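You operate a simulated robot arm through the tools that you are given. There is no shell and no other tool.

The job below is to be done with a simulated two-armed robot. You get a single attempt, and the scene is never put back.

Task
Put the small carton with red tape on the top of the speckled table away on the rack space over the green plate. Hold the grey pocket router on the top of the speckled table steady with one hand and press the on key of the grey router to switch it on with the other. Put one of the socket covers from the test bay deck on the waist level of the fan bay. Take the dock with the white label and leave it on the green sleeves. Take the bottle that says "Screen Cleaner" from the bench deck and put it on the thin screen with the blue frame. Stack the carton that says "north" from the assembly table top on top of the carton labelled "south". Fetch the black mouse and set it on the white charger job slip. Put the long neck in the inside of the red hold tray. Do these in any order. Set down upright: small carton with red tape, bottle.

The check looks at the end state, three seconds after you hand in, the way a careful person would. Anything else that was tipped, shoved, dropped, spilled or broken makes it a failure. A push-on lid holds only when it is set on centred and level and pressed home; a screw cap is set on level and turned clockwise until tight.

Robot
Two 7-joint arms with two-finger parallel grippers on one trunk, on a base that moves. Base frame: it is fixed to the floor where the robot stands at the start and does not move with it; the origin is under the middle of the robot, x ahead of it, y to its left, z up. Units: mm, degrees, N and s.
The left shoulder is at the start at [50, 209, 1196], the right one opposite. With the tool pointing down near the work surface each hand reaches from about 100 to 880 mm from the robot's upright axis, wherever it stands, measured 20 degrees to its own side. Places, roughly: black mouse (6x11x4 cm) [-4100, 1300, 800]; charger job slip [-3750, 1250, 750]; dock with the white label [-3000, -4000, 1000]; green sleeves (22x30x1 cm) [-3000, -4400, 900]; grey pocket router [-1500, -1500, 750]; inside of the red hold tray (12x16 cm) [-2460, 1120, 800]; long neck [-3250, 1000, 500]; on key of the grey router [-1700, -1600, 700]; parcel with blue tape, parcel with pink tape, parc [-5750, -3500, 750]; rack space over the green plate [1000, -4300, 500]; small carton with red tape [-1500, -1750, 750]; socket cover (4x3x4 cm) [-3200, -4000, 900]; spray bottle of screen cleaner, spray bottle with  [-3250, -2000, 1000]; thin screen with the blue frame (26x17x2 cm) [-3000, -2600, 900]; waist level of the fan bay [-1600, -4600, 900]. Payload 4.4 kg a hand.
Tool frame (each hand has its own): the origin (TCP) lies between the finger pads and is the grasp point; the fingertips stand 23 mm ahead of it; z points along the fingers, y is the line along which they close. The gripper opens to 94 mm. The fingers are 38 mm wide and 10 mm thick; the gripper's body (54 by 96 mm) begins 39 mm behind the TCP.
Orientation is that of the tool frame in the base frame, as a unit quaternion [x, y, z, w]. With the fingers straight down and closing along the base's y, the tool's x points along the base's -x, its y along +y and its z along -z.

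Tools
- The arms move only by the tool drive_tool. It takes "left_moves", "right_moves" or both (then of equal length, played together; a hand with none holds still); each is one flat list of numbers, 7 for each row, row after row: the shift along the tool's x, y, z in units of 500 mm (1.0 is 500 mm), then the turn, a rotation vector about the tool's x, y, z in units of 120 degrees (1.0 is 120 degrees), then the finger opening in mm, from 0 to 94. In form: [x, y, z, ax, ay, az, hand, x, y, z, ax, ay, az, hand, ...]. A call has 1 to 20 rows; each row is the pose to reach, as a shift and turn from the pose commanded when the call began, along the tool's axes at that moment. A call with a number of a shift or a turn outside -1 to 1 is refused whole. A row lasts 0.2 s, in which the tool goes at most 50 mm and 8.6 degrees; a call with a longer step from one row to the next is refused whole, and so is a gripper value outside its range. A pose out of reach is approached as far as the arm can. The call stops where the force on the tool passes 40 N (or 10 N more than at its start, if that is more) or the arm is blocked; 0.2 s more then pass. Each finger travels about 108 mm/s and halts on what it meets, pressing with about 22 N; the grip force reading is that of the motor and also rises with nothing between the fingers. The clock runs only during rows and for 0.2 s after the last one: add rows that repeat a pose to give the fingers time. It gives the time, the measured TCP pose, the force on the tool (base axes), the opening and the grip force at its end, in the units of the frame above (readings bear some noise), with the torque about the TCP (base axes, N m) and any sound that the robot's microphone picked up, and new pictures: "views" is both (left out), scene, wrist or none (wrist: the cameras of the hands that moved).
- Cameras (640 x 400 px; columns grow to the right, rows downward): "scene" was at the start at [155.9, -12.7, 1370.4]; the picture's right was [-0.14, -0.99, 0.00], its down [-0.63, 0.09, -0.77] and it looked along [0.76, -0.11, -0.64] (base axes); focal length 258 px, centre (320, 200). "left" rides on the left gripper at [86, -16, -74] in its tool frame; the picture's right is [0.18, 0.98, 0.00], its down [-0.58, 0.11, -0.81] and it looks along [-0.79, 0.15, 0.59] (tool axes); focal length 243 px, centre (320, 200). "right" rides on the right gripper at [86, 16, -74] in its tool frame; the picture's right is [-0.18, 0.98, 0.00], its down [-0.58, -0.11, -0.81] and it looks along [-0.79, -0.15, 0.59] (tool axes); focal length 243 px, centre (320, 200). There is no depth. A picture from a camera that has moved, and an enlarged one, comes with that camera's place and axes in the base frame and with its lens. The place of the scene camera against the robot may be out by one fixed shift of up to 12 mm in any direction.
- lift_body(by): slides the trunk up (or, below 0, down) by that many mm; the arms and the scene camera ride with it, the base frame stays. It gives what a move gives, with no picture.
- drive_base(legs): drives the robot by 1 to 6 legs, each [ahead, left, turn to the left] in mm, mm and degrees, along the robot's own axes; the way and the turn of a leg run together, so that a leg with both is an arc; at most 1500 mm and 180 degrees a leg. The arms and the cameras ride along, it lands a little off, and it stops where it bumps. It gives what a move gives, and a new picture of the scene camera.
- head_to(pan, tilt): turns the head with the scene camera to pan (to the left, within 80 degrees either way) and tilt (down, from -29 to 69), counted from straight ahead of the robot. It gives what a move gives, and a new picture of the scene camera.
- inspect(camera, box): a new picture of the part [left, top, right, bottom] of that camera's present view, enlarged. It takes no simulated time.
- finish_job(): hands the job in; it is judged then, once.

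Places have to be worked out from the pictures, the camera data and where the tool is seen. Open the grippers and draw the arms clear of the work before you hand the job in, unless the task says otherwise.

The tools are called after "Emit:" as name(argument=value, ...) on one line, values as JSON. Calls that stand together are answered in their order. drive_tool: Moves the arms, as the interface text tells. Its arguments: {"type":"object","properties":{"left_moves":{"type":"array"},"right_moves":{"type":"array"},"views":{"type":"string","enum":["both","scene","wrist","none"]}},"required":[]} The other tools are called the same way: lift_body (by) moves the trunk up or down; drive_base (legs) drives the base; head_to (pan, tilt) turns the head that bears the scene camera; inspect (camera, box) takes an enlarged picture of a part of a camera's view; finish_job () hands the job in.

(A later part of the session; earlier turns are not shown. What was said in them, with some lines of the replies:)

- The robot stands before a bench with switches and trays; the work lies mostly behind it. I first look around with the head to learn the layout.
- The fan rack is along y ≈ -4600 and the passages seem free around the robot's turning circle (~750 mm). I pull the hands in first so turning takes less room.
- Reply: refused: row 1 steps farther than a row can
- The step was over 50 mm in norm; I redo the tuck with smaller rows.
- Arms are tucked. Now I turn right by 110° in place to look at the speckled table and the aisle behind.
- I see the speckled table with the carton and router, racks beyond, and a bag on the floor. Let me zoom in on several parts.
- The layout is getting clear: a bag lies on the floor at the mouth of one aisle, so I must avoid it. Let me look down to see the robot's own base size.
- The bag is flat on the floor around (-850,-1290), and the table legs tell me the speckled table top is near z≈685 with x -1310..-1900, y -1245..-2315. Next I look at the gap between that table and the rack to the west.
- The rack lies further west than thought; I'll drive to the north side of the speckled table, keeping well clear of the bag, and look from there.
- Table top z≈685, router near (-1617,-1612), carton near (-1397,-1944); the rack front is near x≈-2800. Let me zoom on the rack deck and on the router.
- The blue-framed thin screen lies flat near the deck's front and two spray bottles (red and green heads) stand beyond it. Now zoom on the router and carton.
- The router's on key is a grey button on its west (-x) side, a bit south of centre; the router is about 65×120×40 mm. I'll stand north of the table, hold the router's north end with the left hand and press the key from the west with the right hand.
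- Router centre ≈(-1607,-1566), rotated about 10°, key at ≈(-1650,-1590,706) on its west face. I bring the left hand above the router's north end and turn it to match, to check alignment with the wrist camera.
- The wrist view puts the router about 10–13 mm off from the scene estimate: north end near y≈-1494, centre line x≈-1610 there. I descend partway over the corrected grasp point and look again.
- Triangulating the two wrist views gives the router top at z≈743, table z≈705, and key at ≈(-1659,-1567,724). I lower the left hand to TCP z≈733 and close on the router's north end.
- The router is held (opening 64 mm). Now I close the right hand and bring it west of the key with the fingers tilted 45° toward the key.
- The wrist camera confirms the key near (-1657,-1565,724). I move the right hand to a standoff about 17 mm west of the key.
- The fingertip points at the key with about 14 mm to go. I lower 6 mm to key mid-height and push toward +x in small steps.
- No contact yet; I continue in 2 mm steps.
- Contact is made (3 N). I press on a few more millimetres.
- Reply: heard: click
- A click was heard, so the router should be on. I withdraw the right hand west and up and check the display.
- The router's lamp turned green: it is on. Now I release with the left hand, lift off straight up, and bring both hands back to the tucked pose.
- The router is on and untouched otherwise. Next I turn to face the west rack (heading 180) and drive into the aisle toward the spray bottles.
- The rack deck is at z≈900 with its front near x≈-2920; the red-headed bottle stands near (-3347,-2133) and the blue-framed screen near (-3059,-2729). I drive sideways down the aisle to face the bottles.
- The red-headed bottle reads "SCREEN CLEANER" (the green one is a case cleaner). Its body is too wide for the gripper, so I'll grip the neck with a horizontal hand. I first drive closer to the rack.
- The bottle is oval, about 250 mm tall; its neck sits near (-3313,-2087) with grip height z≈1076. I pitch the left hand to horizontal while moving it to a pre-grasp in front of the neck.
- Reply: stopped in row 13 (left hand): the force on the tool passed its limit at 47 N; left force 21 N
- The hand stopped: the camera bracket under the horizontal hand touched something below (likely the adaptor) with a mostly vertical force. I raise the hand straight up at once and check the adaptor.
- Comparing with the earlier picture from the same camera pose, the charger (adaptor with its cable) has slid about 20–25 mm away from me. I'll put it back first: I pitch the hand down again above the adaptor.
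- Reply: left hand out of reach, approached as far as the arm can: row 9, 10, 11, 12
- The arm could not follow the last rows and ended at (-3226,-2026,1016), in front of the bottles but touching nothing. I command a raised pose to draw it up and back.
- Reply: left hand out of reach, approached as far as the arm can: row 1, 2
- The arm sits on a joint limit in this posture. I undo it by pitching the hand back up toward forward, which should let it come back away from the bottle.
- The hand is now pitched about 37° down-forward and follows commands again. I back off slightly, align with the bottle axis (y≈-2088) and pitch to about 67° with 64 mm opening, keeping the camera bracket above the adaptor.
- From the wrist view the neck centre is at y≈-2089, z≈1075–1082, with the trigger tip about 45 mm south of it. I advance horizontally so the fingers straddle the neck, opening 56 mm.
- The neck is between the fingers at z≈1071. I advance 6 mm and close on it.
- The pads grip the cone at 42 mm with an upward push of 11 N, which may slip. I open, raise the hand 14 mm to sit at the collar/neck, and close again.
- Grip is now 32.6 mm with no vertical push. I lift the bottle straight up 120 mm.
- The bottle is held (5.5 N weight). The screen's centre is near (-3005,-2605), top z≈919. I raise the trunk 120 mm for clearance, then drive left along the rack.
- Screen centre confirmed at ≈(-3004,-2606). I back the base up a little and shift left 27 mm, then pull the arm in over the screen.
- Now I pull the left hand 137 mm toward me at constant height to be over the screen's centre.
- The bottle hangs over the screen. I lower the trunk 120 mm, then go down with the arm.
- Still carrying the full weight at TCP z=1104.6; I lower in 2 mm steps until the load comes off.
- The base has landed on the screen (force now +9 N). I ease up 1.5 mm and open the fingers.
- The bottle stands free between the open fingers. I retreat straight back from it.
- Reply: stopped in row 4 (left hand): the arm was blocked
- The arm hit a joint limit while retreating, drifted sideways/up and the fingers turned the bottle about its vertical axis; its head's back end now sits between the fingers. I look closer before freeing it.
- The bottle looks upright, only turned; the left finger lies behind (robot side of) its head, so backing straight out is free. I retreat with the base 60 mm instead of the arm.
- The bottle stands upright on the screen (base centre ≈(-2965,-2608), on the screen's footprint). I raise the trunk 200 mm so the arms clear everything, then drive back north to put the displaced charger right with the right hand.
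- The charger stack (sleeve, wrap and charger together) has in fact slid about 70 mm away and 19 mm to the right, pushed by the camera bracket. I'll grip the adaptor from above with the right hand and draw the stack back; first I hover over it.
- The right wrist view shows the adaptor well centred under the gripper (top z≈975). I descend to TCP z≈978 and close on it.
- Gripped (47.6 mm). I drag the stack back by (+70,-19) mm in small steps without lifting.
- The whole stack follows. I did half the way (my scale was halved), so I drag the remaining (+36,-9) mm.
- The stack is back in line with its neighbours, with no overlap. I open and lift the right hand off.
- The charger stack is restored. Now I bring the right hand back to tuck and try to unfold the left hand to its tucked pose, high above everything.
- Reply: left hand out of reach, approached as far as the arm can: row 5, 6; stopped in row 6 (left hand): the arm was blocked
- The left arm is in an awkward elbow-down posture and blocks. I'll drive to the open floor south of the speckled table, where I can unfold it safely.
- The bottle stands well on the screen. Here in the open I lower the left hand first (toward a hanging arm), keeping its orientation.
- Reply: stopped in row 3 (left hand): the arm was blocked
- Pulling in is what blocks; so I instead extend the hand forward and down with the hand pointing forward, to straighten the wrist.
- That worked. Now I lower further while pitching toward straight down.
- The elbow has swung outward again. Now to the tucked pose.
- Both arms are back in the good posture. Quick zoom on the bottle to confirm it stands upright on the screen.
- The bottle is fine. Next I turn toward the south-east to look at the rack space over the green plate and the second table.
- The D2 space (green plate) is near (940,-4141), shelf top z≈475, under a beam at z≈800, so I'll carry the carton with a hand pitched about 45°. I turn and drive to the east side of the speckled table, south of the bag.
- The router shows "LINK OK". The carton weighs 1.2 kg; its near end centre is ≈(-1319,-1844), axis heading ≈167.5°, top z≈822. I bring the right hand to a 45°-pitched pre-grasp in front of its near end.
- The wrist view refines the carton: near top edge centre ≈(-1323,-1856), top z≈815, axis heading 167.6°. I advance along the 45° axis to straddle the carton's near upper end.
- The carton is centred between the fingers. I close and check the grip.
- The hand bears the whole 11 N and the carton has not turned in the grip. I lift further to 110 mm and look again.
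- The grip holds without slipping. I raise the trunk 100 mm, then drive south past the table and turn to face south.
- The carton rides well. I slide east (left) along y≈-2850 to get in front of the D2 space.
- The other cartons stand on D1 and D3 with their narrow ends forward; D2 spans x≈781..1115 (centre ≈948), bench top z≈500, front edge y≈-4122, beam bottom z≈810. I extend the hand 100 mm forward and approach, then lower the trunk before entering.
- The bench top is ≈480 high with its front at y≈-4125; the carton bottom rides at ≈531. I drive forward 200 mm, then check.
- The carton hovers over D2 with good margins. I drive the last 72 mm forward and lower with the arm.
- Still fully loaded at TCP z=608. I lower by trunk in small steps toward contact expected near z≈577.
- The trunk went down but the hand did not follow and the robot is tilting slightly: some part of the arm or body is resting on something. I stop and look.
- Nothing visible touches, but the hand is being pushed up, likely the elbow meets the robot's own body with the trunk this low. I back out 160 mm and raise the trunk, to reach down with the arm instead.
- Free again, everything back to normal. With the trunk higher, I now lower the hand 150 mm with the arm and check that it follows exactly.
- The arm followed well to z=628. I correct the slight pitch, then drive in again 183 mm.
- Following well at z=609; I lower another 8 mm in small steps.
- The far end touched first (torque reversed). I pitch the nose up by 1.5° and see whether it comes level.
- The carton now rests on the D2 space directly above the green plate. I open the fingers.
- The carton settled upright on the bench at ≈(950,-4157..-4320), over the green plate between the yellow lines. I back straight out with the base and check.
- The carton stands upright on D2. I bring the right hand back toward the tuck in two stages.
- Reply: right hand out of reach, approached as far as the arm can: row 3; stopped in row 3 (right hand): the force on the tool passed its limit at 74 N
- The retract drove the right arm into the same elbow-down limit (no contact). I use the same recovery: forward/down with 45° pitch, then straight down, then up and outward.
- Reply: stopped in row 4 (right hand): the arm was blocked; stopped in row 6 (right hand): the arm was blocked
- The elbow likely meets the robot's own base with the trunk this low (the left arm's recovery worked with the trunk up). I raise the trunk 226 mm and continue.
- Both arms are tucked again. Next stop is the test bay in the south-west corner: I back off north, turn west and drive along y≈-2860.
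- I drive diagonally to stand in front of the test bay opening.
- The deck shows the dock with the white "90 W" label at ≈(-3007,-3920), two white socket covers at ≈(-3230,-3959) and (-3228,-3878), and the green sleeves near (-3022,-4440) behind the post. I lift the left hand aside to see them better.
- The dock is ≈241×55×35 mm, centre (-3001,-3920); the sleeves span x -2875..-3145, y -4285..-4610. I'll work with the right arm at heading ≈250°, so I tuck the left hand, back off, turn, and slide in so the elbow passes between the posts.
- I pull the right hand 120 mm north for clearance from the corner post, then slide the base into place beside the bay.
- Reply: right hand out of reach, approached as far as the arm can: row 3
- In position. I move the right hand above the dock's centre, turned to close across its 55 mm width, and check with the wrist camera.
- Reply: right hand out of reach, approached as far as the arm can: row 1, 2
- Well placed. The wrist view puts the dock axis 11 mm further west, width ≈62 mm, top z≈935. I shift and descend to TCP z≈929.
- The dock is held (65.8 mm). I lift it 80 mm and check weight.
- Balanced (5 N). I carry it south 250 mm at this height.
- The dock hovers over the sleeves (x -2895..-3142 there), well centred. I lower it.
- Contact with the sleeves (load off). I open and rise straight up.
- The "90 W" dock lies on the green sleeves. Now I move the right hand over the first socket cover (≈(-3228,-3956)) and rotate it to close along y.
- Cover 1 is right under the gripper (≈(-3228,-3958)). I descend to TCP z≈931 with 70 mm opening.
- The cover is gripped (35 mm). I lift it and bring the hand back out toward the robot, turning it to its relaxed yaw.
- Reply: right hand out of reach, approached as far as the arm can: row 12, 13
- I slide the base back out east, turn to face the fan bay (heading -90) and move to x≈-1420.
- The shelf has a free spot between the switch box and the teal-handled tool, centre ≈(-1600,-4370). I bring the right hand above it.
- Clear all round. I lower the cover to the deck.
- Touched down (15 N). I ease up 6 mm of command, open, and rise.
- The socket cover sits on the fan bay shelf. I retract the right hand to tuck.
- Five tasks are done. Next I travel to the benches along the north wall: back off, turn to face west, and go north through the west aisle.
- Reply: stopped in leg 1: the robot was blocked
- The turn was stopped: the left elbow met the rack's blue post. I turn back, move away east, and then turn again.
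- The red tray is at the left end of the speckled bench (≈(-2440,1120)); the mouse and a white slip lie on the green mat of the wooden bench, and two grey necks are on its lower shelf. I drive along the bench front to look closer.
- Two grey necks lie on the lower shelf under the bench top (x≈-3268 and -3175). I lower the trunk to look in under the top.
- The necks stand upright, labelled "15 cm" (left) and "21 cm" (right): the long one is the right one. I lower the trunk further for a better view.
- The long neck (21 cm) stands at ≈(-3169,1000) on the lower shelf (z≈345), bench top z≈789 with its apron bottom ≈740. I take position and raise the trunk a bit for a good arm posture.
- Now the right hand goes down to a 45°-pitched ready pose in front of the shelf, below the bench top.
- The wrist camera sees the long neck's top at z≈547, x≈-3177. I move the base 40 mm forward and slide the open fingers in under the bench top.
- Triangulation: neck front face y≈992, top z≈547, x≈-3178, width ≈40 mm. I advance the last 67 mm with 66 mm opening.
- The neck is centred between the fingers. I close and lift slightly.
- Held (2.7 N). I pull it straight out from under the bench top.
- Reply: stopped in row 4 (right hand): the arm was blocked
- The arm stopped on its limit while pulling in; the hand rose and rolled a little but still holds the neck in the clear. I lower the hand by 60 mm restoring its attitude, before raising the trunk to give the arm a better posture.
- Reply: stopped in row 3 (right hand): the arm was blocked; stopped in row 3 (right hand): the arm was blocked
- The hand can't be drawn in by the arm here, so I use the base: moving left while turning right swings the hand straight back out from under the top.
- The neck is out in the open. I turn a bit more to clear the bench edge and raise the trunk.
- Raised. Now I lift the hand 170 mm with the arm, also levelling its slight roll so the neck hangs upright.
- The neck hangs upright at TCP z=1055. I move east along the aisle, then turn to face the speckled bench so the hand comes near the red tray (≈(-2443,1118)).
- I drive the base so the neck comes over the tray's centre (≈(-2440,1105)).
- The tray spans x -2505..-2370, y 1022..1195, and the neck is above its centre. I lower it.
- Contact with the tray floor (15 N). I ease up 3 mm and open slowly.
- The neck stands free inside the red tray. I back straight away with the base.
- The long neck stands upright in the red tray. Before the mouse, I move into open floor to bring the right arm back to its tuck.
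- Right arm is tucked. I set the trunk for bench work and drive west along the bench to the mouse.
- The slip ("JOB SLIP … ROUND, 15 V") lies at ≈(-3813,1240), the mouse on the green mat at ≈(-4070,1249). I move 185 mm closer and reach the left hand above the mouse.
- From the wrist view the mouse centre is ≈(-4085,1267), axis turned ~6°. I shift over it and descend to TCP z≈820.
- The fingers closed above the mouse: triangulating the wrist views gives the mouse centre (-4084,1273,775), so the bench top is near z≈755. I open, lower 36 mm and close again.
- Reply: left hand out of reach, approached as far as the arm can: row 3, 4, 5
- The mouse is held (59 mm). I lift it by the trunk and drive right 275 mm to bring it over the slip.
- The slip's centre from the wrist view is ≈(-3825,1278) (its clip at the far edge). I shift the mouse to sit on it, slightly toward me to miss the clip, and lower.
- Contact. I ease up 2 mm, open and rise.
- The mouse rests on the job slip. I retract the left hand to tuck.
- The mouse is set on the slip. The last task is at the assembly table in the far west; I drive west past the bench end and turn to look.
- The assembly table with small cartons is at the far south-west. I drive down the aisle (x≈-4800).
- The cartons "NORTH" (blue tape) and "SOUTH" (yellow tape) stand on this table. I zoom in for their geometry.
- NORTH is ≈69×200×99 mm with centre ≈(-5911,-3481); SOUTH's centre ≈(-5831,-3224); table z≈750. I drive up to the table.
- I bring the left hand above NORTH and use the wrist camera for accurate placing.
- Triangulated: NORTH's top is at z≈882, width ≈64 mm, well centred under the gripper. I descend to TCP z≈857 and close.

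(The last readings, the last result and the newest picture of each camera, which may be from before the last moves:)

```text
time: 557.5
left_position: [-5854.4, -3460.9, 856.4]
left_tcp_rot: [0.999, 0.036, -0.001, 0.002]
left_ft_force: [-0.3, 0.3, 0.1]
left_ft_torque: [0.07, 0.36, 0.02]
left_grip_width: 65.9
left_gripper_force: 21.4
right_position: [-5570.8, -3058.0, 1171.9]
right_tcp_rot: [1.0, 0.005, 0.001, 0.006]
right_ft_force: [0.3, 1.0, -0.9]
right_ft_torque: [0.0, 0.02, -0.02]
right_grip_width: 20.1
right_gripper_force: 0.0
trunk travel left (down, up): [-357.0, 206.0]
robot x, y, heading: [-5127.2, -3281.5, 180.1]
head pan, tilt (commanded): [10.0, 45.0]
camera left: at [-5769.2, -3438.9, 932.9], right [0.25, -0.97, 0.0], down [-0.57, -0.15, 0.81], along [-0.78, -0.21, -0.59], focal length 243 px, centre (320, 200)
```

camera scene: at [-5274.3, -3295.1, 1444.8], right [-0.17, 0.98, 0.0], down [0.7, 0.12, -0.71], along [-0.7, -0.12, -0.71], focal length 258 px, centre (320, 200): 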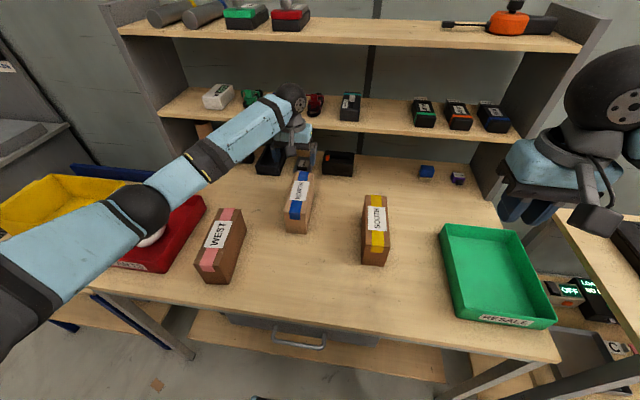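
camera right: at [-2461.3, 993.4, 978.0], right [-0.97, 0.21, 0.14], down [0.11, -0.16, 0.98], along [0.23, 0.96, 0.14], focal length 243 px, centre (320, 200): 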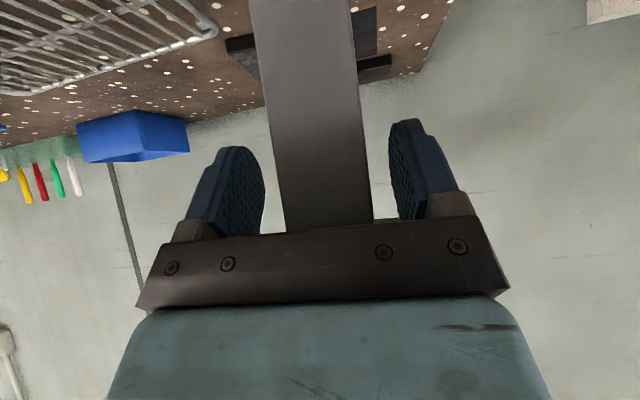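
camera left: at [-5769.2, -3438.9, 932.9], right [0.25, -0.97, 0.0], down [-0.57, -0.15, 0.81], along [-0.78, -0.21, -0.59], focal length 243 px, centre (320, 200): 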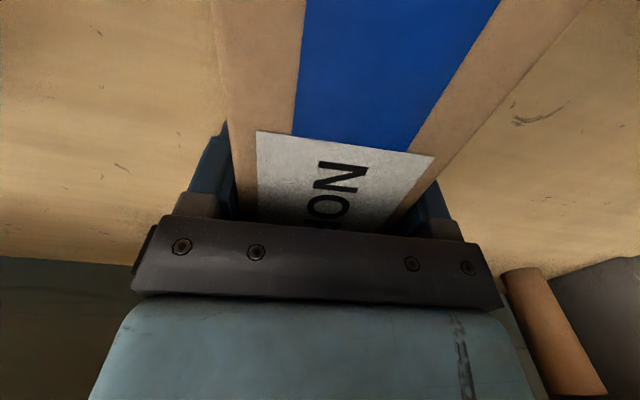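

Gripped (66 mm). I lift it 160 mm and check the load.

Emit:
drive_tool(left_moves=[0, 0, -0.04, 0, 0, 0, 45, 0, 0, -0.12, 0, 0, 0, 45, 0, 0, -0.2, 0, 0, 0, 45, 0, 0, -0.28, 0, 0, 0, 45, 0, 0, -0.32, 0, 0, 0, 45], views="both")

```text
time: 558.6
left_position: [-5853.1, -3460.1, 1011.4]
left_tcp_rot: [0.999, 0.036, 0.0, 0.002]
left_ft_force: [-0.6, -0.3, -6.1]
left_ft_torque: [0.0, -0.06, 0.01]
left_grip_width: 66.2
left_gripper_force: 21.9
right_position: [-5571.1, -3060.3, 1171.5]
right_tcp_rot: [1.0, 0.005, 0.001, 0.006]
right_ft_force: [-0.3, -0.1, 0.1]
right_ft_torque: [0.01, 0.02, -0.01]
right_grip_width: 20.0
right_gripper_force: 0.0
trunk travel left (down, up): [-357.0, 206.0]
robot x, y, heading: [-5130.2, -3282.2, 179.7]
head pan, tilt (commanded): [10.0, 45.0]
camera scene: at [-5273.7, -3296.1, 1444.8], right [-0.17, 0.98, 0.0], down [0.7, 0.12, -0.71], along [-0.7, -0.12, -0.71], focal length 258 px, centre (320, 200)
camera left: at [-5768.0, -3439.3, 1087.9], right [0.25, -0.97, 0.0], down [-0.57, -0.15, 0.81], along [-0.78, -0.21, -0.59], focal length 243 px, centre (320, 200)
```

scene: 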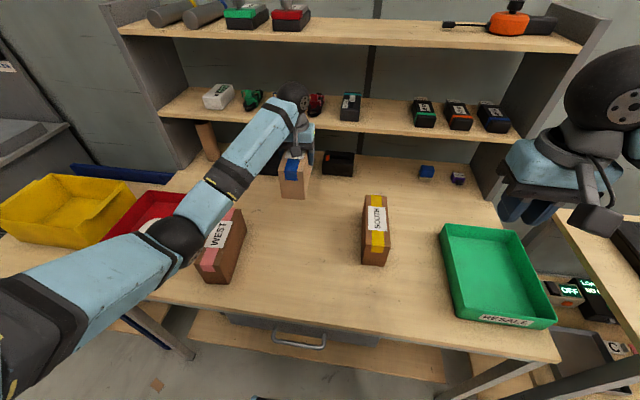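
left: 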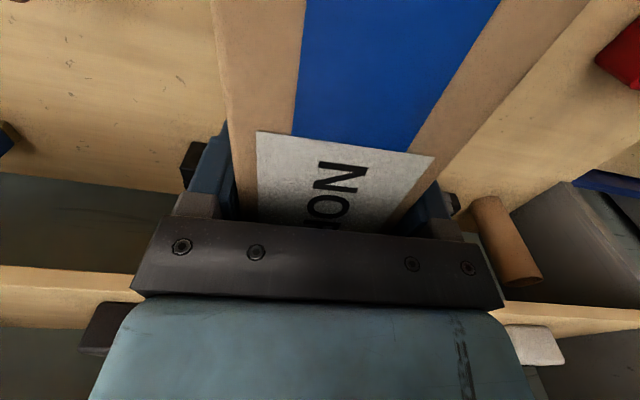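

Balanced (6 N). To place it exactly, I measure SOUTH with the right hand's camera from above while the left holds NORTH.

Emit:
drive_tool(right_moves=[-0.058, 0.046, 0.037, 0, 0, 0, 20, -0.116, 0.091, 0.075, 0, 0, 0, 20, -0.174, 0.137, 0.112, 0, 0, 0, 20, -0.231, 0.183, 0.15, 0, 0, 0, 20, -0.289, 0.229, 0.187, 0, 0, 0, 20, -0.347, 0.274, 0.225, 0, 0, 0, 20, -0.405, 0.32, 0.262, 0, 0, 0, 20], views="both")

Emit:
inspect(camera="right", box=[200, 0, 440, 220])

```text
time: 560.2
left_position: [-5853.0, -3461.3, 1010.2]
left_tcp_rot: [0.999, 0.036, 0.001, 0.001]
left_ft_force: [0.1, 0.2, -5.6]
left_ft_torque: [0.01, -0.04, 0.01]
left_grip_width: 65.8
left_gripper_force: 22.0
right_position: [-5770.2, -3224.1, 1037.8]
right_tcp_rot: [1.0, 0.007, 0.002, 0.005]
right_ft_force: [0.3, -0.2, -0.6]
right_ft_torque: [0.01, -0.01, 0.03]
right_grip_width: 20.0
right_gripper_force: 0.0
trunk travel left (down, up): [-357.0, 206.0]
robot x, y, heading: [-5128.1, -3280.8, 180.3]
head pan, tilt (commanded): [10.0, 45.0]
camera scene: at [-5274.8, -3297.1, 1444.7], right [-0.17, 0.98, 0.0], down [0.7, 0.12, -0.71], along [-0.7, -0.12, -0.71], focal length 258 px, centre (320, 200)
camera right: at [-5684.3, -3238.7, 1113.3], right [-0.17, -0.98, 0.01], down [-0.59, 0.11, 0.8], along [-0.79, 0.13, -0.6], focal length 243 px, centre (320, 200)
```

scene: 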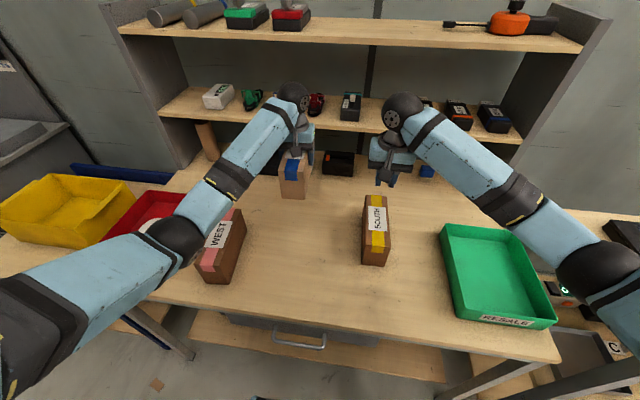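
right: 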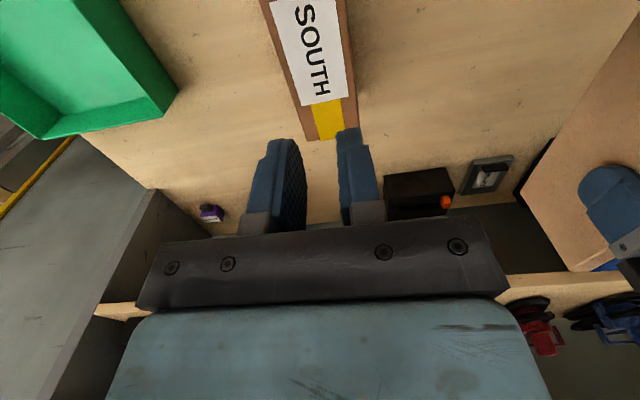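

```text
1.82 times, centred on (320, 110) of right
camera zoom: at [-5684.3, -3238.7, 1113.3], right [-0.17, -0.98, 0.01], down [-0.59, 0.11, 0.8], along [-0.79, 0.13, -0.6], focal length 441 px, centre (320, 364)
```

zoom: 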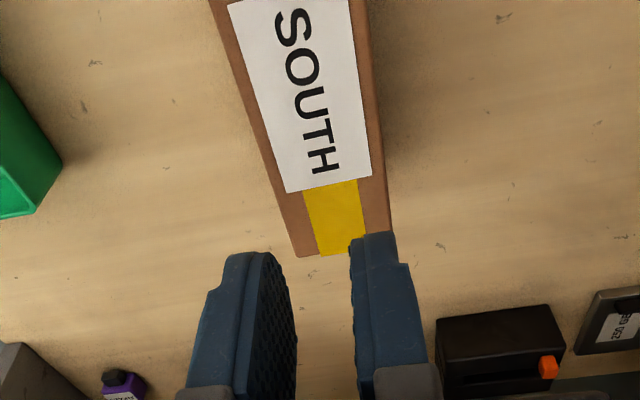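

SOUTH's far end is centred at ≈(-5871,-3224), axis 3.3°, top ≈880. I withdraw the right hand, then shift the base so NORTH comes over SOUTH.

Emit:
drive_tool(right_moves=[0.058, -0.046, -0.037, 0, 0, 0, 20, 0.116, -0.091, -0.075, 0, 0, 0, 20, 0.174, -0.137, -0.112, 0, 0, 0, 20, 0.231, -0.183, -0.15, 0, 0, 0, 20, 0.289, -0.229, -0.187, 0, 0, 0, 20, 0.347, -0.274, -0.225, 0, 0, 0, 20, 0.405, -0.32, -0.262, 0, 0, 0, 20], views="none")

Emit:
drive_base(legs=[[-73, -242, 0]])

Emit:
inspect(camera="left", box=[0, 0, 640, 400])

```text
time: 561.9
left_position: [-5851.6, -3459.9, 1012.2]
left_tcp_rot: [0.999, 0.036, 0.0, 0.002]
left_ft_force: [0.6, -0.4, -4.5]
left_ft_torque: [0.01, 0.0, 0.02]
left_grip_width: 66.3
left_gripper_force: 21.8
right_position: [-5568.0, -3060.0, 1174.8]
right_tcp_rot: [1.0, 0.005, 0.001, 0.006]
right_ft_force: [0.0, 0.0, 0.7]
right_ft_torque: [0.01, -0.01, 0.0]
right_grip_width: 19.9
right_gripper_force: 0.1
trunk travel left (down, up): [-357.0, 206.0]
robot x, y, heading: [-5129.1, -3279.5, 180.0]
head pan, tilt (commanded): [10.0, 45.0]
```

```text
time: 564.6
left_position: [-5781.0, -3224.1, 1011.0]
left_tcp_rot: [0.999, 0.038, 0.0, 0.0]
left_ft_force: [-0.3, -0.1, -5.9]
left_ft_torque: [0.01, 0.01, 0.0]
left_grip_width: 65.9
left_gripper_force: 22.4
right_position: [-5499.1, -2823.1, 1174.5]
right_tcp_rot: [1.0, 0.008, 0.001, 0.006]
right_ft_force: [-0.4, 0.1, 0.8]
right_ft_torque: [-0.02, -0.01, 0.01]
right_grip_width: 20.2
right_gripper_force: 0.1
trunk travel left (down, up): [-357.0, 206.0]
robot x, y, heading: [-5057.5, -3036.5, -180.2]
head pan, tilt (commanded): [10.0, 45.0]
camera scene: at [-5201.6, -3056.6, 1444.8], right [-0.18, 0.98, 0.0], down [0.7, 0.13, -0.71], along [-0.7, -0.13, -0.71], focal length 258 px, centre (320, 200)
```

scene: 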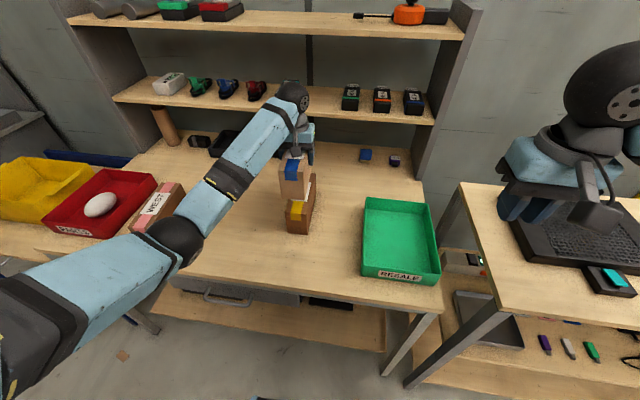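

```text
1.00 times, centred on (320, 200) of left (not enlarged: the box is as wide or as high as the picture)
camera zoom: at [-5695.4, -3202.0, 1087.3], right [0.26, -0.97, 0.0], down [-0.57, -0.15, 0.81], along [-0.78, -0.21, -0.59], focal length 243 px, centre (320, 200)
```

zoom: 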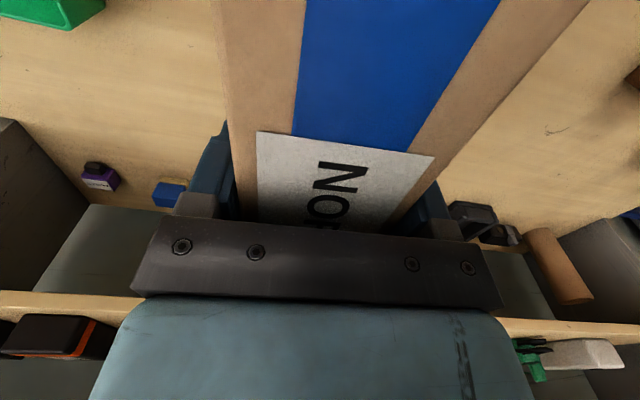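

Emit:
drive_tool(left_moves=[0.001, -0.014, 0, 0, 0, 0.008, 45, 0.001, -0.014, 0.03, 0, 0, 0.008, 45, 0.001, -0.014, 0.06, 0, 0, 0.008, 45], views="scene")

Emit:
inspect(camera="scene", box=[240, 120, 370, 250])

```text
time: 565.4
left_position: [-5780.0, -3218.1, 981.1]
left_tcp_rot: [1.0, 0.029, 0.0, 0.001]
left_ft_force: [-0.3, 0.0, -6.0]
left_ft_torque: [-0.02, 0.01, 0.01]
left_grip_width: 65.7
left_gripper_force: 22.1
right_position: [-5499.8, -2823.5, 1174.7]
right_tcp_rot: [1.0, 0.008, 0.002, 0.007]
right_ft_force: [0.3, 0.1, -0.1]
right_ft_torque: [0.04, 0.05, 0.01]
right_grip_width: 20.0
right_gripper_force: 0.1
trunk travel left (down, up): [-357.0, 206.0]
robot x, y, heading: [-5060.7, -3043.4, -179.8]
head pan, tilt (commanded): [10.0, 45.0]
camera scene: at [-5201.9, -3056.6, 1444.8], right [-0.18, 0.98, 0.0], down [0.7, 0.13, -0.71], along [-0.7, -0.13, -0.71], focal length 258 px, centre (320, 200)
```

scene: 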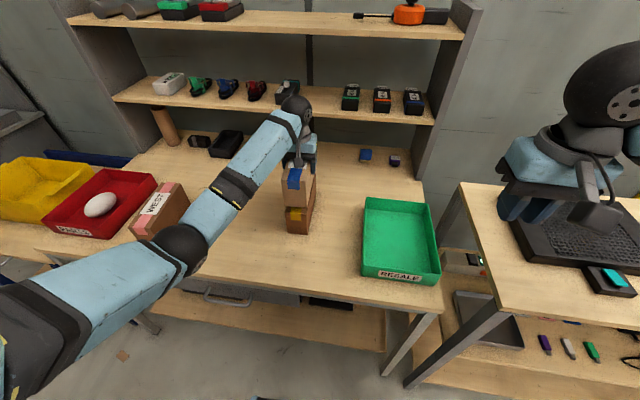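

```text
3.08 times, centred on (305, 185) of scene
camera zoom: at [-5201.9, -3056.6, 1444.8], right [-0.18, 0.98, 0.0], down [0.7, 0.13, -0.71], along [-0.7, -0.13, -0.71], focal length 794 px, centre (366, 246)
```

zoom: 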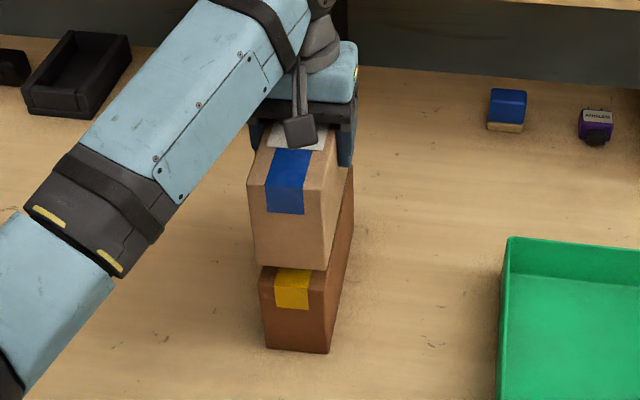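

Well aligned. I lower in small steps until contact.

Emit:
drive_tool(left_moves=[0, 0, 0.02, 0, 0, 0, 45, 0, 0, 0.036, 0, 0, 0, 45, 0, 0, 0.036, 0, 0, 0, 45], views="none")

Emit:
drive_tool(left_moves=[0, 0, 0.005, 0, 0, 0, 45, 0, 0, 0.01, 0, 0, 0, 45, 0, 0, 0.01, 0, 0, 0, 45], views="none")

```text
time: 566.2
left_position: [-5780.7, -3216.3, 963.1]
left_tcp_rot: [1.0, 0.03, 0.001, 0.001]
left_ft_force: [-0.3, -0.1, -6.2]
left_ft_torque: [-0.04, -0.01, 0.0]
left_grip_width: 65.7
left_gripper_force: 21.6
right_position: [-5499.3, -2823.3, 1174.5]
right_tcp_rot: [1.0, 0.008, 0.001, 0.006]
right_ft_force: [0.4, 0.7, 0.1]
right_ft_torque: [-0.03, -0.01, 0.01]
right_grip_width: 20.3
right_gripper_force: 0.1
trunk travel left (down, up): [-357.0, 206.0]
robot x, y, heading: [-5059.6, -3039.5, -179.8]
head pan, tilt (commanded): [10.0, 45.0]
```

```text
time: 567.0
left_position: [-5780.2, -3216.8, 958.0]
left_tcp_rot: [1.0, 0.031, 0.0, 0.001]
left_ft_force: [-0.2, -0.7, -6.3]
left_ft_torque: [0.0, -0.02, -0.01]
left_grip_width: 66.1
left_gripper_force: 22.0
right_position: [-5499.3, -2823.2, 1174.4]
right_tcp_rot: [1.0, 0.008, 0.001, 0.006]
right_ft_force: [1.1, -0.7, -0.8]
right_ft_torque: [-0.01, 0.02, -0.01]
right_grip_width: 20.1
right_gripper_force: 0.1
trunk travel left (down, up): [-357.0, 206.0]
robot x, y, heading: [-5062.3, -3039.7, -179.8]
head pan, tilt (commanded): [10.0, 45.0]
```

Emit:
drive_tool(left_moves=[0, 0, 0.005, 0, 0, 0, 45, 0, 0, 0.01, 0, 0, 0, 45, 0, 0, 0.01, 0, 0, 0, 45], views="none")

Emit:
drive_tool(left_moves=[0, 0, 0.004, 0, 0, 0, 45, 0, 0, 0.004, 0, 0, 0, 45], views="scene")

Emit:
inspect(camera="scene", box=[240, 120, 370, 250])

```text
time: 567.8
left_position: [-5780.1, -3216.7, 956.6]
left_tcp_rot: [1.0, 0.03, -0.002, 0.001]
left_ft_force: [-7.3, -3.1, 15.4]
left_ft_torque: [0.17, -0.37, -0.18]
left_grip_width: 66.2
left_gripper_force: 21.7
right_position: [-5498.3, -2824.3, 1176.6]
right_tcp_rot: [1.0, 0.007, 0.001, 0.006]
right_ft_force: [-0.9, 0.2, 0.2]
right_ft_torque: [0.03, 0.0, -0.02]
right_grip_width: 20.0
right_gripper_force: 0.0
trunk travel left (down, up): [-357.0, 206.0]
robot x, y, heading: [-5058.6, -3041.8, -179.7]
head pan, tilt (commanded): [10.0, 45.0]
```

```text
time: 568.4
left_position: [-5779.4, -3217.3, 953.7]
left_tcp_rot: [1.0, 0.031, -0.001, 0.0]
left_ft_force: [-6.8, -3.1, 17.6]
left_ft_torque: [0.31, 0.11, 0.11]
left_grip_width: 65.7
left_gripper_force: 22.2
right_position: [-5497.9, -2823.3, 1174.5]
right_tcp_rot: [1.0, 0.008, 0.0, 0.006]
right_ft_force: [0.8, 0.4, 0.0]
right_ft_torque: [0.01, 0.01, -0.02]
right_grip_width: 19.8
right_gripper_force: 0.0
trunk travel left (down, up): [-357.0, 206.0]
robot x, y, heading: [-5056.8, -3041.2, -179.6]
head pan, tilt (commanded): [10.0, 45.0]
camera scene: at [-5199.1, -3056.3, 1445.2], right [-0.18, 0.98, 0.0], down [0.69, 0.13, -0.71], along [-0.7, -0.13, -0.71], focal length 258 px, centre (320, 200)
```

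scene: 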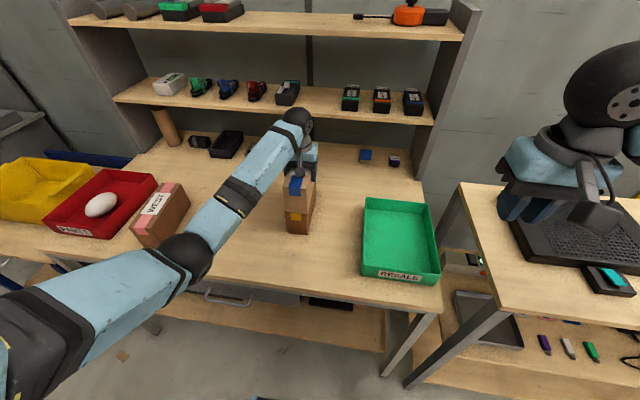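

```text
3.08 times, centred on (305, 185) of scene
camera zoom: at [-5199.1, -3056.3, 1445.2], right [-0.18, 0.98, 0.0], down [0.69, 0.13, -0.71], along [-0.7, -0.13, -0.71], focal length 794 px, centre (366, 246)
```

zoom: 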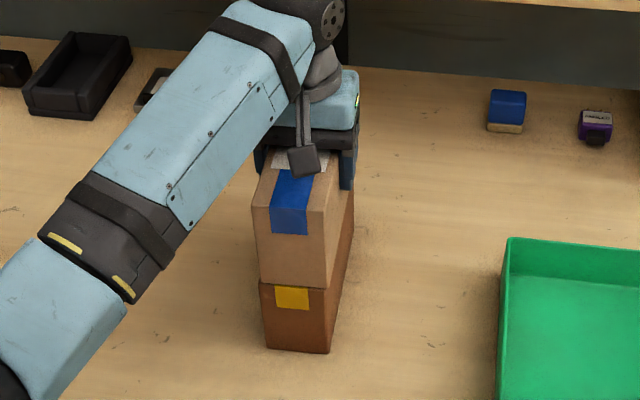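

NORTH rests squarely on SOUTH. I ease up, then open gently.

Emit:
drive_tool(left_moves=[0, 0, -0.008, 0, 0, 0, 45, 0, 0, -0.012, 0, 0, 0, 45, 0, 0, -0.012, 0, 0, 0, 45], views="none")

Emit:
drive_tool(left_moves=[0, 0, 0, 0, 0, 0, 68, 0, 0, 0, 0, 0, 0, 74, 0, 0, 0, 0, 0, 0, 84, 0, 0, 0, 0, 0, 0, 94, 0, 0, 0, 0, 0, 0, 94], views="both")

```text
time: 569.2
left_position: [-5780.4, -3217.5, 953.8]
left_tcp_rot: [1.0, 0.029, 0.003, 0.002]
left_ft_force: [0.4, 0.3, -6.1]
left_ft_torque: [0.0, 0.01, 0.01]
left_grip_width: 66.0
left_gripper_force: 22.1
right_position: [-5498.8, -2823.4, 1174.1]
right_tcp_rot: [1.0, 0.008, 0.001, 0.006]
right_ft_force: [0.3, -0.7, -0.9]
right_ft_torque: [-0.02, 0.0, 0.0]
right_grip_width: 20.2
right_gripper_force: 0.1
trunk travel left (down, up): [-357.0, 206.0]
robot x, y, heading: [-5059.6, -3039.0, -179.7]
head pan, tilt (commanded): [10.0, 45.0]
```

```text
time: 570.4
left_position: [-5779.5, -3216.7, 956.8]
left_tcp_rot: [1.0, 0.03, 0.0, 0.001]
left_ft_force: [0.4, 0.3, -0.6]
left_ft_torque: [0.03, 0.01, 0.01]
left_grip_width: 93.9
left_gripper_force: 0.1
right_position: [-5497.7, -2823.1, 1175.6]
right_tcp_rot: [1.0, 0.008, 0.0, 0.006]
right_ft_force: [0.3, 0.6, -0.5]
right_ft_torque: [-0.01, -0.02, -0.02]
right_grip_width: 19.9
right_gripper_force: 0.1
trunk travel left (down, up): [-357.0, 206.0]
robot x, y, heading: [-5058.8, -3039.9, -179.9]
head pan, tilt (commanded): [10.0, 45.0]
camera scene: at [-5200.8, -3056.4, 1444.9], right [-0.18, 0.98, 0.0], down [0.7, 0.13, -0.71], along [-0.7, -0.13, -0.71], focal length 258 px, centre (320, 200)
camera left: at [-5694.8, -3196.4, 1032.9], right [0.24, -0.97, 0.0], down [-0.57, -0.14, 0.81], along [-0.78, -0.2, -0.59], focal length 243 px, centre (320, 200)
```

scene: 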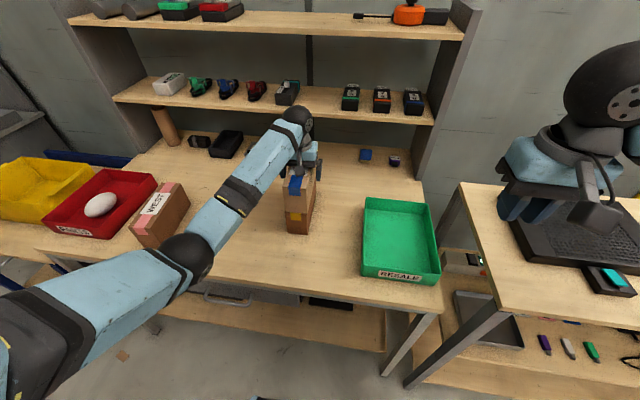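
left: 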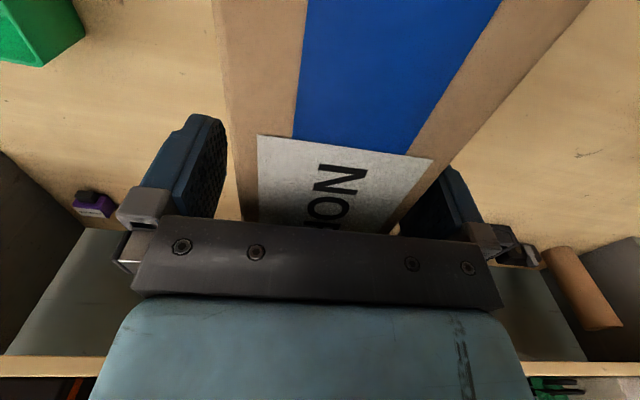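

Released. I rise straight up and then bring the hand back.

Emit:
drive_tool(left_moves=[0, 0, -0.04, 0, 0, 0, 94, 0, 0, -0.12, 0, 0, 0, 94, 0, 0, -0.2, 0, 0, 0, 94, 0, 0, -0.28, 0, 0, 0, 94], views="scene")

Emit:
inspect(camera="scene", box=[240, 120, 370, 250])

```text
time: 571.4
left_position: [-5776.3, -3216.5, 1098.4]
left_tcp_rot: [1.0, 0.03, 0.001, 0.002]
left_ft_force: [-0.1, -0.2, -0.8]
left_ft_torque: [0.02, 0.0, -0.02]
left_grip_width: 93.8
left_gripper_force: 0.1
right_position: [-5497.7, -2822.7, 1174.2]
right_tcp_rot: [1.0, 0.008, 0.001, 0.008]
right_ft_force: [0.4, 0.4, 0.4]
right_ft_torque: [-0.02, -0.01, -0.02]
right_grip_width: 20.1
right_gripper_force: 0.0
trunk travel left (down, up): [-357.0, 206.0]
robot x, y, heading: [-5058.8, -3040.6, -179.8]
head pan, tilt (commanded): [10.0, 45.0]
camera scene: at [-5200.0, -3055.9, 1444.9], right [-0.18, 0.98, 0.0], down [0.7, 0.12, -0.71], along [-0.7, -0.13, -0.71], focal length 258 px, centre (320, 200)
```

scene: 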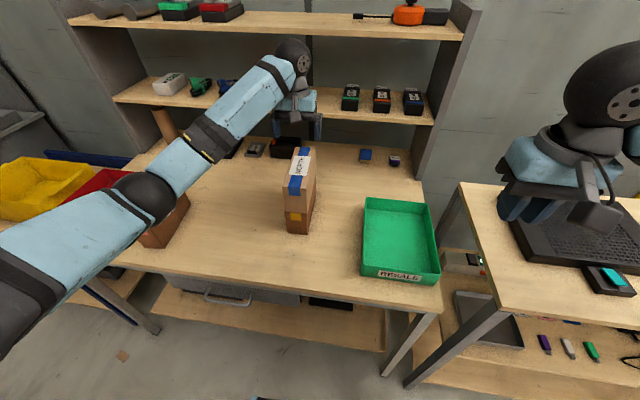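

```text
3.08 times, centred on (305, 185) of scene
camera zoom: at [-5200.0, -3055.9, 1444.9], right [-0.18, 0.98, 0.0], down [0.7, 0.12, -0.71], along [-0.7, -0.13, -0.71], focal length 794 px, centre (366, 246)
```

zoom: 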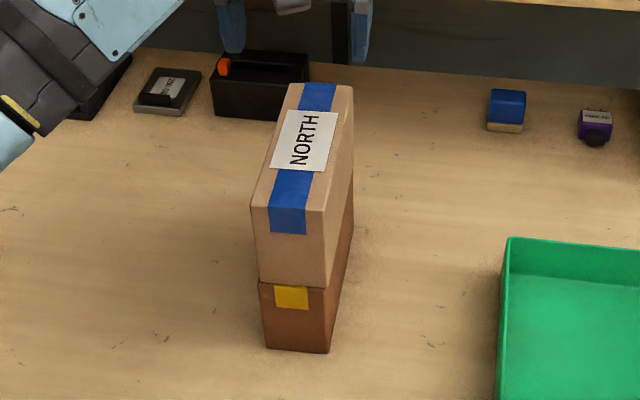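

NORTH stands neatly on SOUTH. I draw the left hand back to tuck with open grippers and back the robot away.

Emit:
drive_tool(left_moves=[0.08, 0.02, -0.02, 0, 0, 0, 94, 0.16, 0.04, -0.04, 0, 0, 0, 94, 0.245, 0.06, -0.055, 0, 0, 0, 94, 0.325, 0.08, -0.07, 0, 0, 0, 94, 0.405, 0.1, -0.085, 0, 0, 0, 94, 0.49, 0.12, -0.095, 0, 0, 0, 94, 0.567, 0.142, -0.104, 0, 0, 0, 94], right_moves=[0, 0, 0, 0, 0, 0, 40, 0, 0, 0, 0, 0, 0, 60, 0, 0, 0, 0, 0, 0, 80, 0, 0, 0, 0, 0, 0, 94, 0, 0, 0, 0, 0, 0, 94, 0, 0, 0, 0, 0, 0, 94, 0, 0, 0, 0, 0, 0, 94], views="none")

Emit:
drive_base(legs=[[-350, 0, 0]])

Emit:
head_to(pan=5, tilt=35)

```text
time: 573.0
left_position: [-5491.3, -3270.4, 1149.3]
left_tcp_rot: [1.0, 0.03, 0.0, 0.001]
left_ft_force: [0.4, 0.2, 0.0]
left_ft_torque: [-0.02, 0.0, 0.03]
left_grip_width: 93.9
left_gripper_force: 0.1
right_position: [-5498.5, -2823.4, 1175.2]
right_tcp_rot: [1.0, 0.007, 0.001, 0.007]
right_ft_force: [0.4, -0.1, 0.1]
right_ft_torque: [0.01, 0.02, -0.02]
right_grip_width: 93.9
right_gripper_force: 0.1
trunk travel left (down, up): [-357.0, 206.0]
robot x, y, heading: [-5059.9, -3042.7, -179.7]
head pan, tilt (commanded): [10.0, 45.0]
```

```text
time: 575.3
left_position: [-5134.0, -3269.7, 1149.1]
left_tcp_rot: [0.999, 0.034, 0.0, 0.0]
left_ft_force: [-0.1, -0.8, 0.2]
left_ft_torque: [-0.03, 0.0, 0.0]
left_grip_width: 94.3
left_gripper_force: 0.1
right_position: [-5144.4, -2823.9, 1174.7]
right_tcp_rot: [1.0, 0.013, 0.001, 0.006]
right_ft_force: [0.5, 0.0, -0.3]
right_ft_torque: [0.02, -0.01, 0.0]
right_grip_width: 94.1
right_gripper_force: 0.0
trunk travel left (down, up): [-357.0, 206.0]
robot x, y, heading: [-4702.9, -3040.4, -179.1]
head pan, tilt (commanded): [10.0, 45.0]
camera scene: at [-4844.4, -3054.9, 1444.9], right [-0.19, 0.98, 0.0], down [0.69, 0.13, -0.71], along [-0.69, -0.13, -0.71], focal length 258 px, centre (320, 200)
```

scene: 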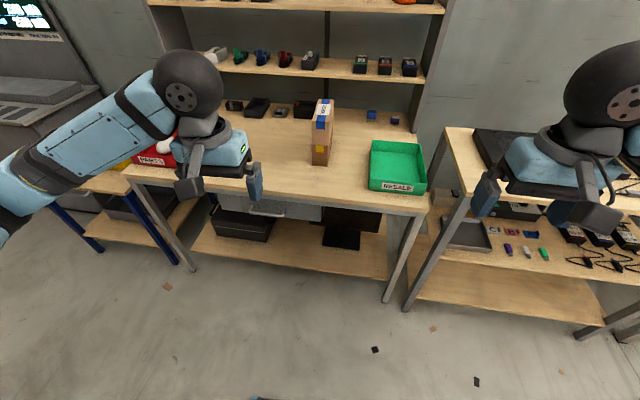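

```text
time: 576.0
left_position: [-5135.0, -3271.5, 1149.1]
left_tcp_rot: [0.999, 0.035, 0.001, 0.0]
left_ft_force: [0.6, -0.7, -1.2]
left_ft_torque: [-0.01, 0.04, -0.02]
left_grip_width: 93.8
left_gripper_force: 0.0
right_position: [-5144.6, -2824.7, 1175.2]
right_tcp_rot: [1.0, 0.012, 0.001, 0.006]
right_ft_force: [-0.2, 0.1, -0.1]
right_ft_torque: [-0.01, -0.02, -0.01]
right_grip_width: 94.1
right_gripper_force: 0.0
trunk travel left (down, up): [-357.0, 206.0]
robot x, y, heading: [-4702.7, -3039.7, -179.3]
head pan, tilt (commanded): [5.0, 35.0]
camera scene: at [-4852.4, -3048.5, 1459.7], right [-0.1, 0.99, 0.0], down [0.57, 0.06, -0.82], along [-0.81, -0.08, -0.57], focal length 258 px, centre (320, 200)
```

scene: 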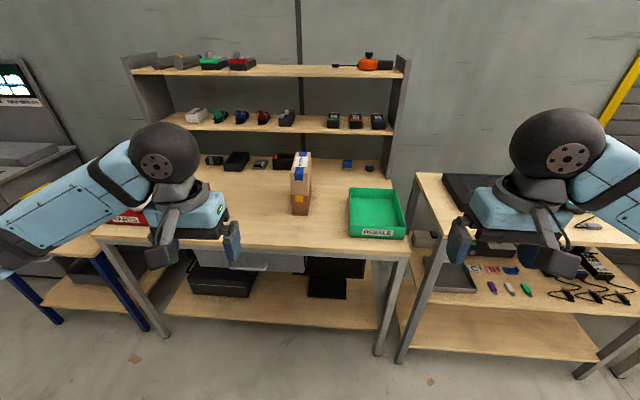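

All eight tasks are done, the grippers are open and the arms are clear; I hand in the job.

Emit:
finish_job()

```text
The job is handed in.
```

I finished all eight tasks and handed the job in. The check hasn't reported back. A few unintended contacts along the way could count against it.

| Task | End state when I last saw it |
|---|---|
| Small carton with red tape | Standing upright in the space over the green D2 plate |
| Grey pocket router | Switched on while held; its display reads "LINK OK" |
| Socket cover | On the fan bay's waist-level shelf, between the switch box and the teal-handled tool |
| Dock with the white label | Lying on the green sleeves |
| "Screen Cleaner" bottle | Upright on the blue-framed screen, turned about its axis and close to the front edge |
| "North" carton | Stacked squarely on "South" |
| Black mouse | On the white charger job slip, with its far end close to the slip's clip |
| Long neck (21 cm) | Standing upright inside the red hold tray |

- **Charger on the bench deck:** my wrist camera bracket pushed one charger, with the sleeve and wrap under it, about 70 mm while I was reaching for the bottle. I gripped it and drew it back; it looked in line with its neighbours again, probably to within 10–20 mm of where it was.
- **Bottle:** the open fingers caught its head as I backed away and turned it. It stayed upright on the screen.
- **Carton:** it dropped roughly 20 mm onto the shelf when I let go, and landed upright.
- **Rack post:** my left elbow touched the blue post at the north end of the west rack during a turn. I saw nothing move.

The two cardboard sheets on the floor in front of D2 looked flat, so I drove over them. I avoided the white sheet near the speckled table.
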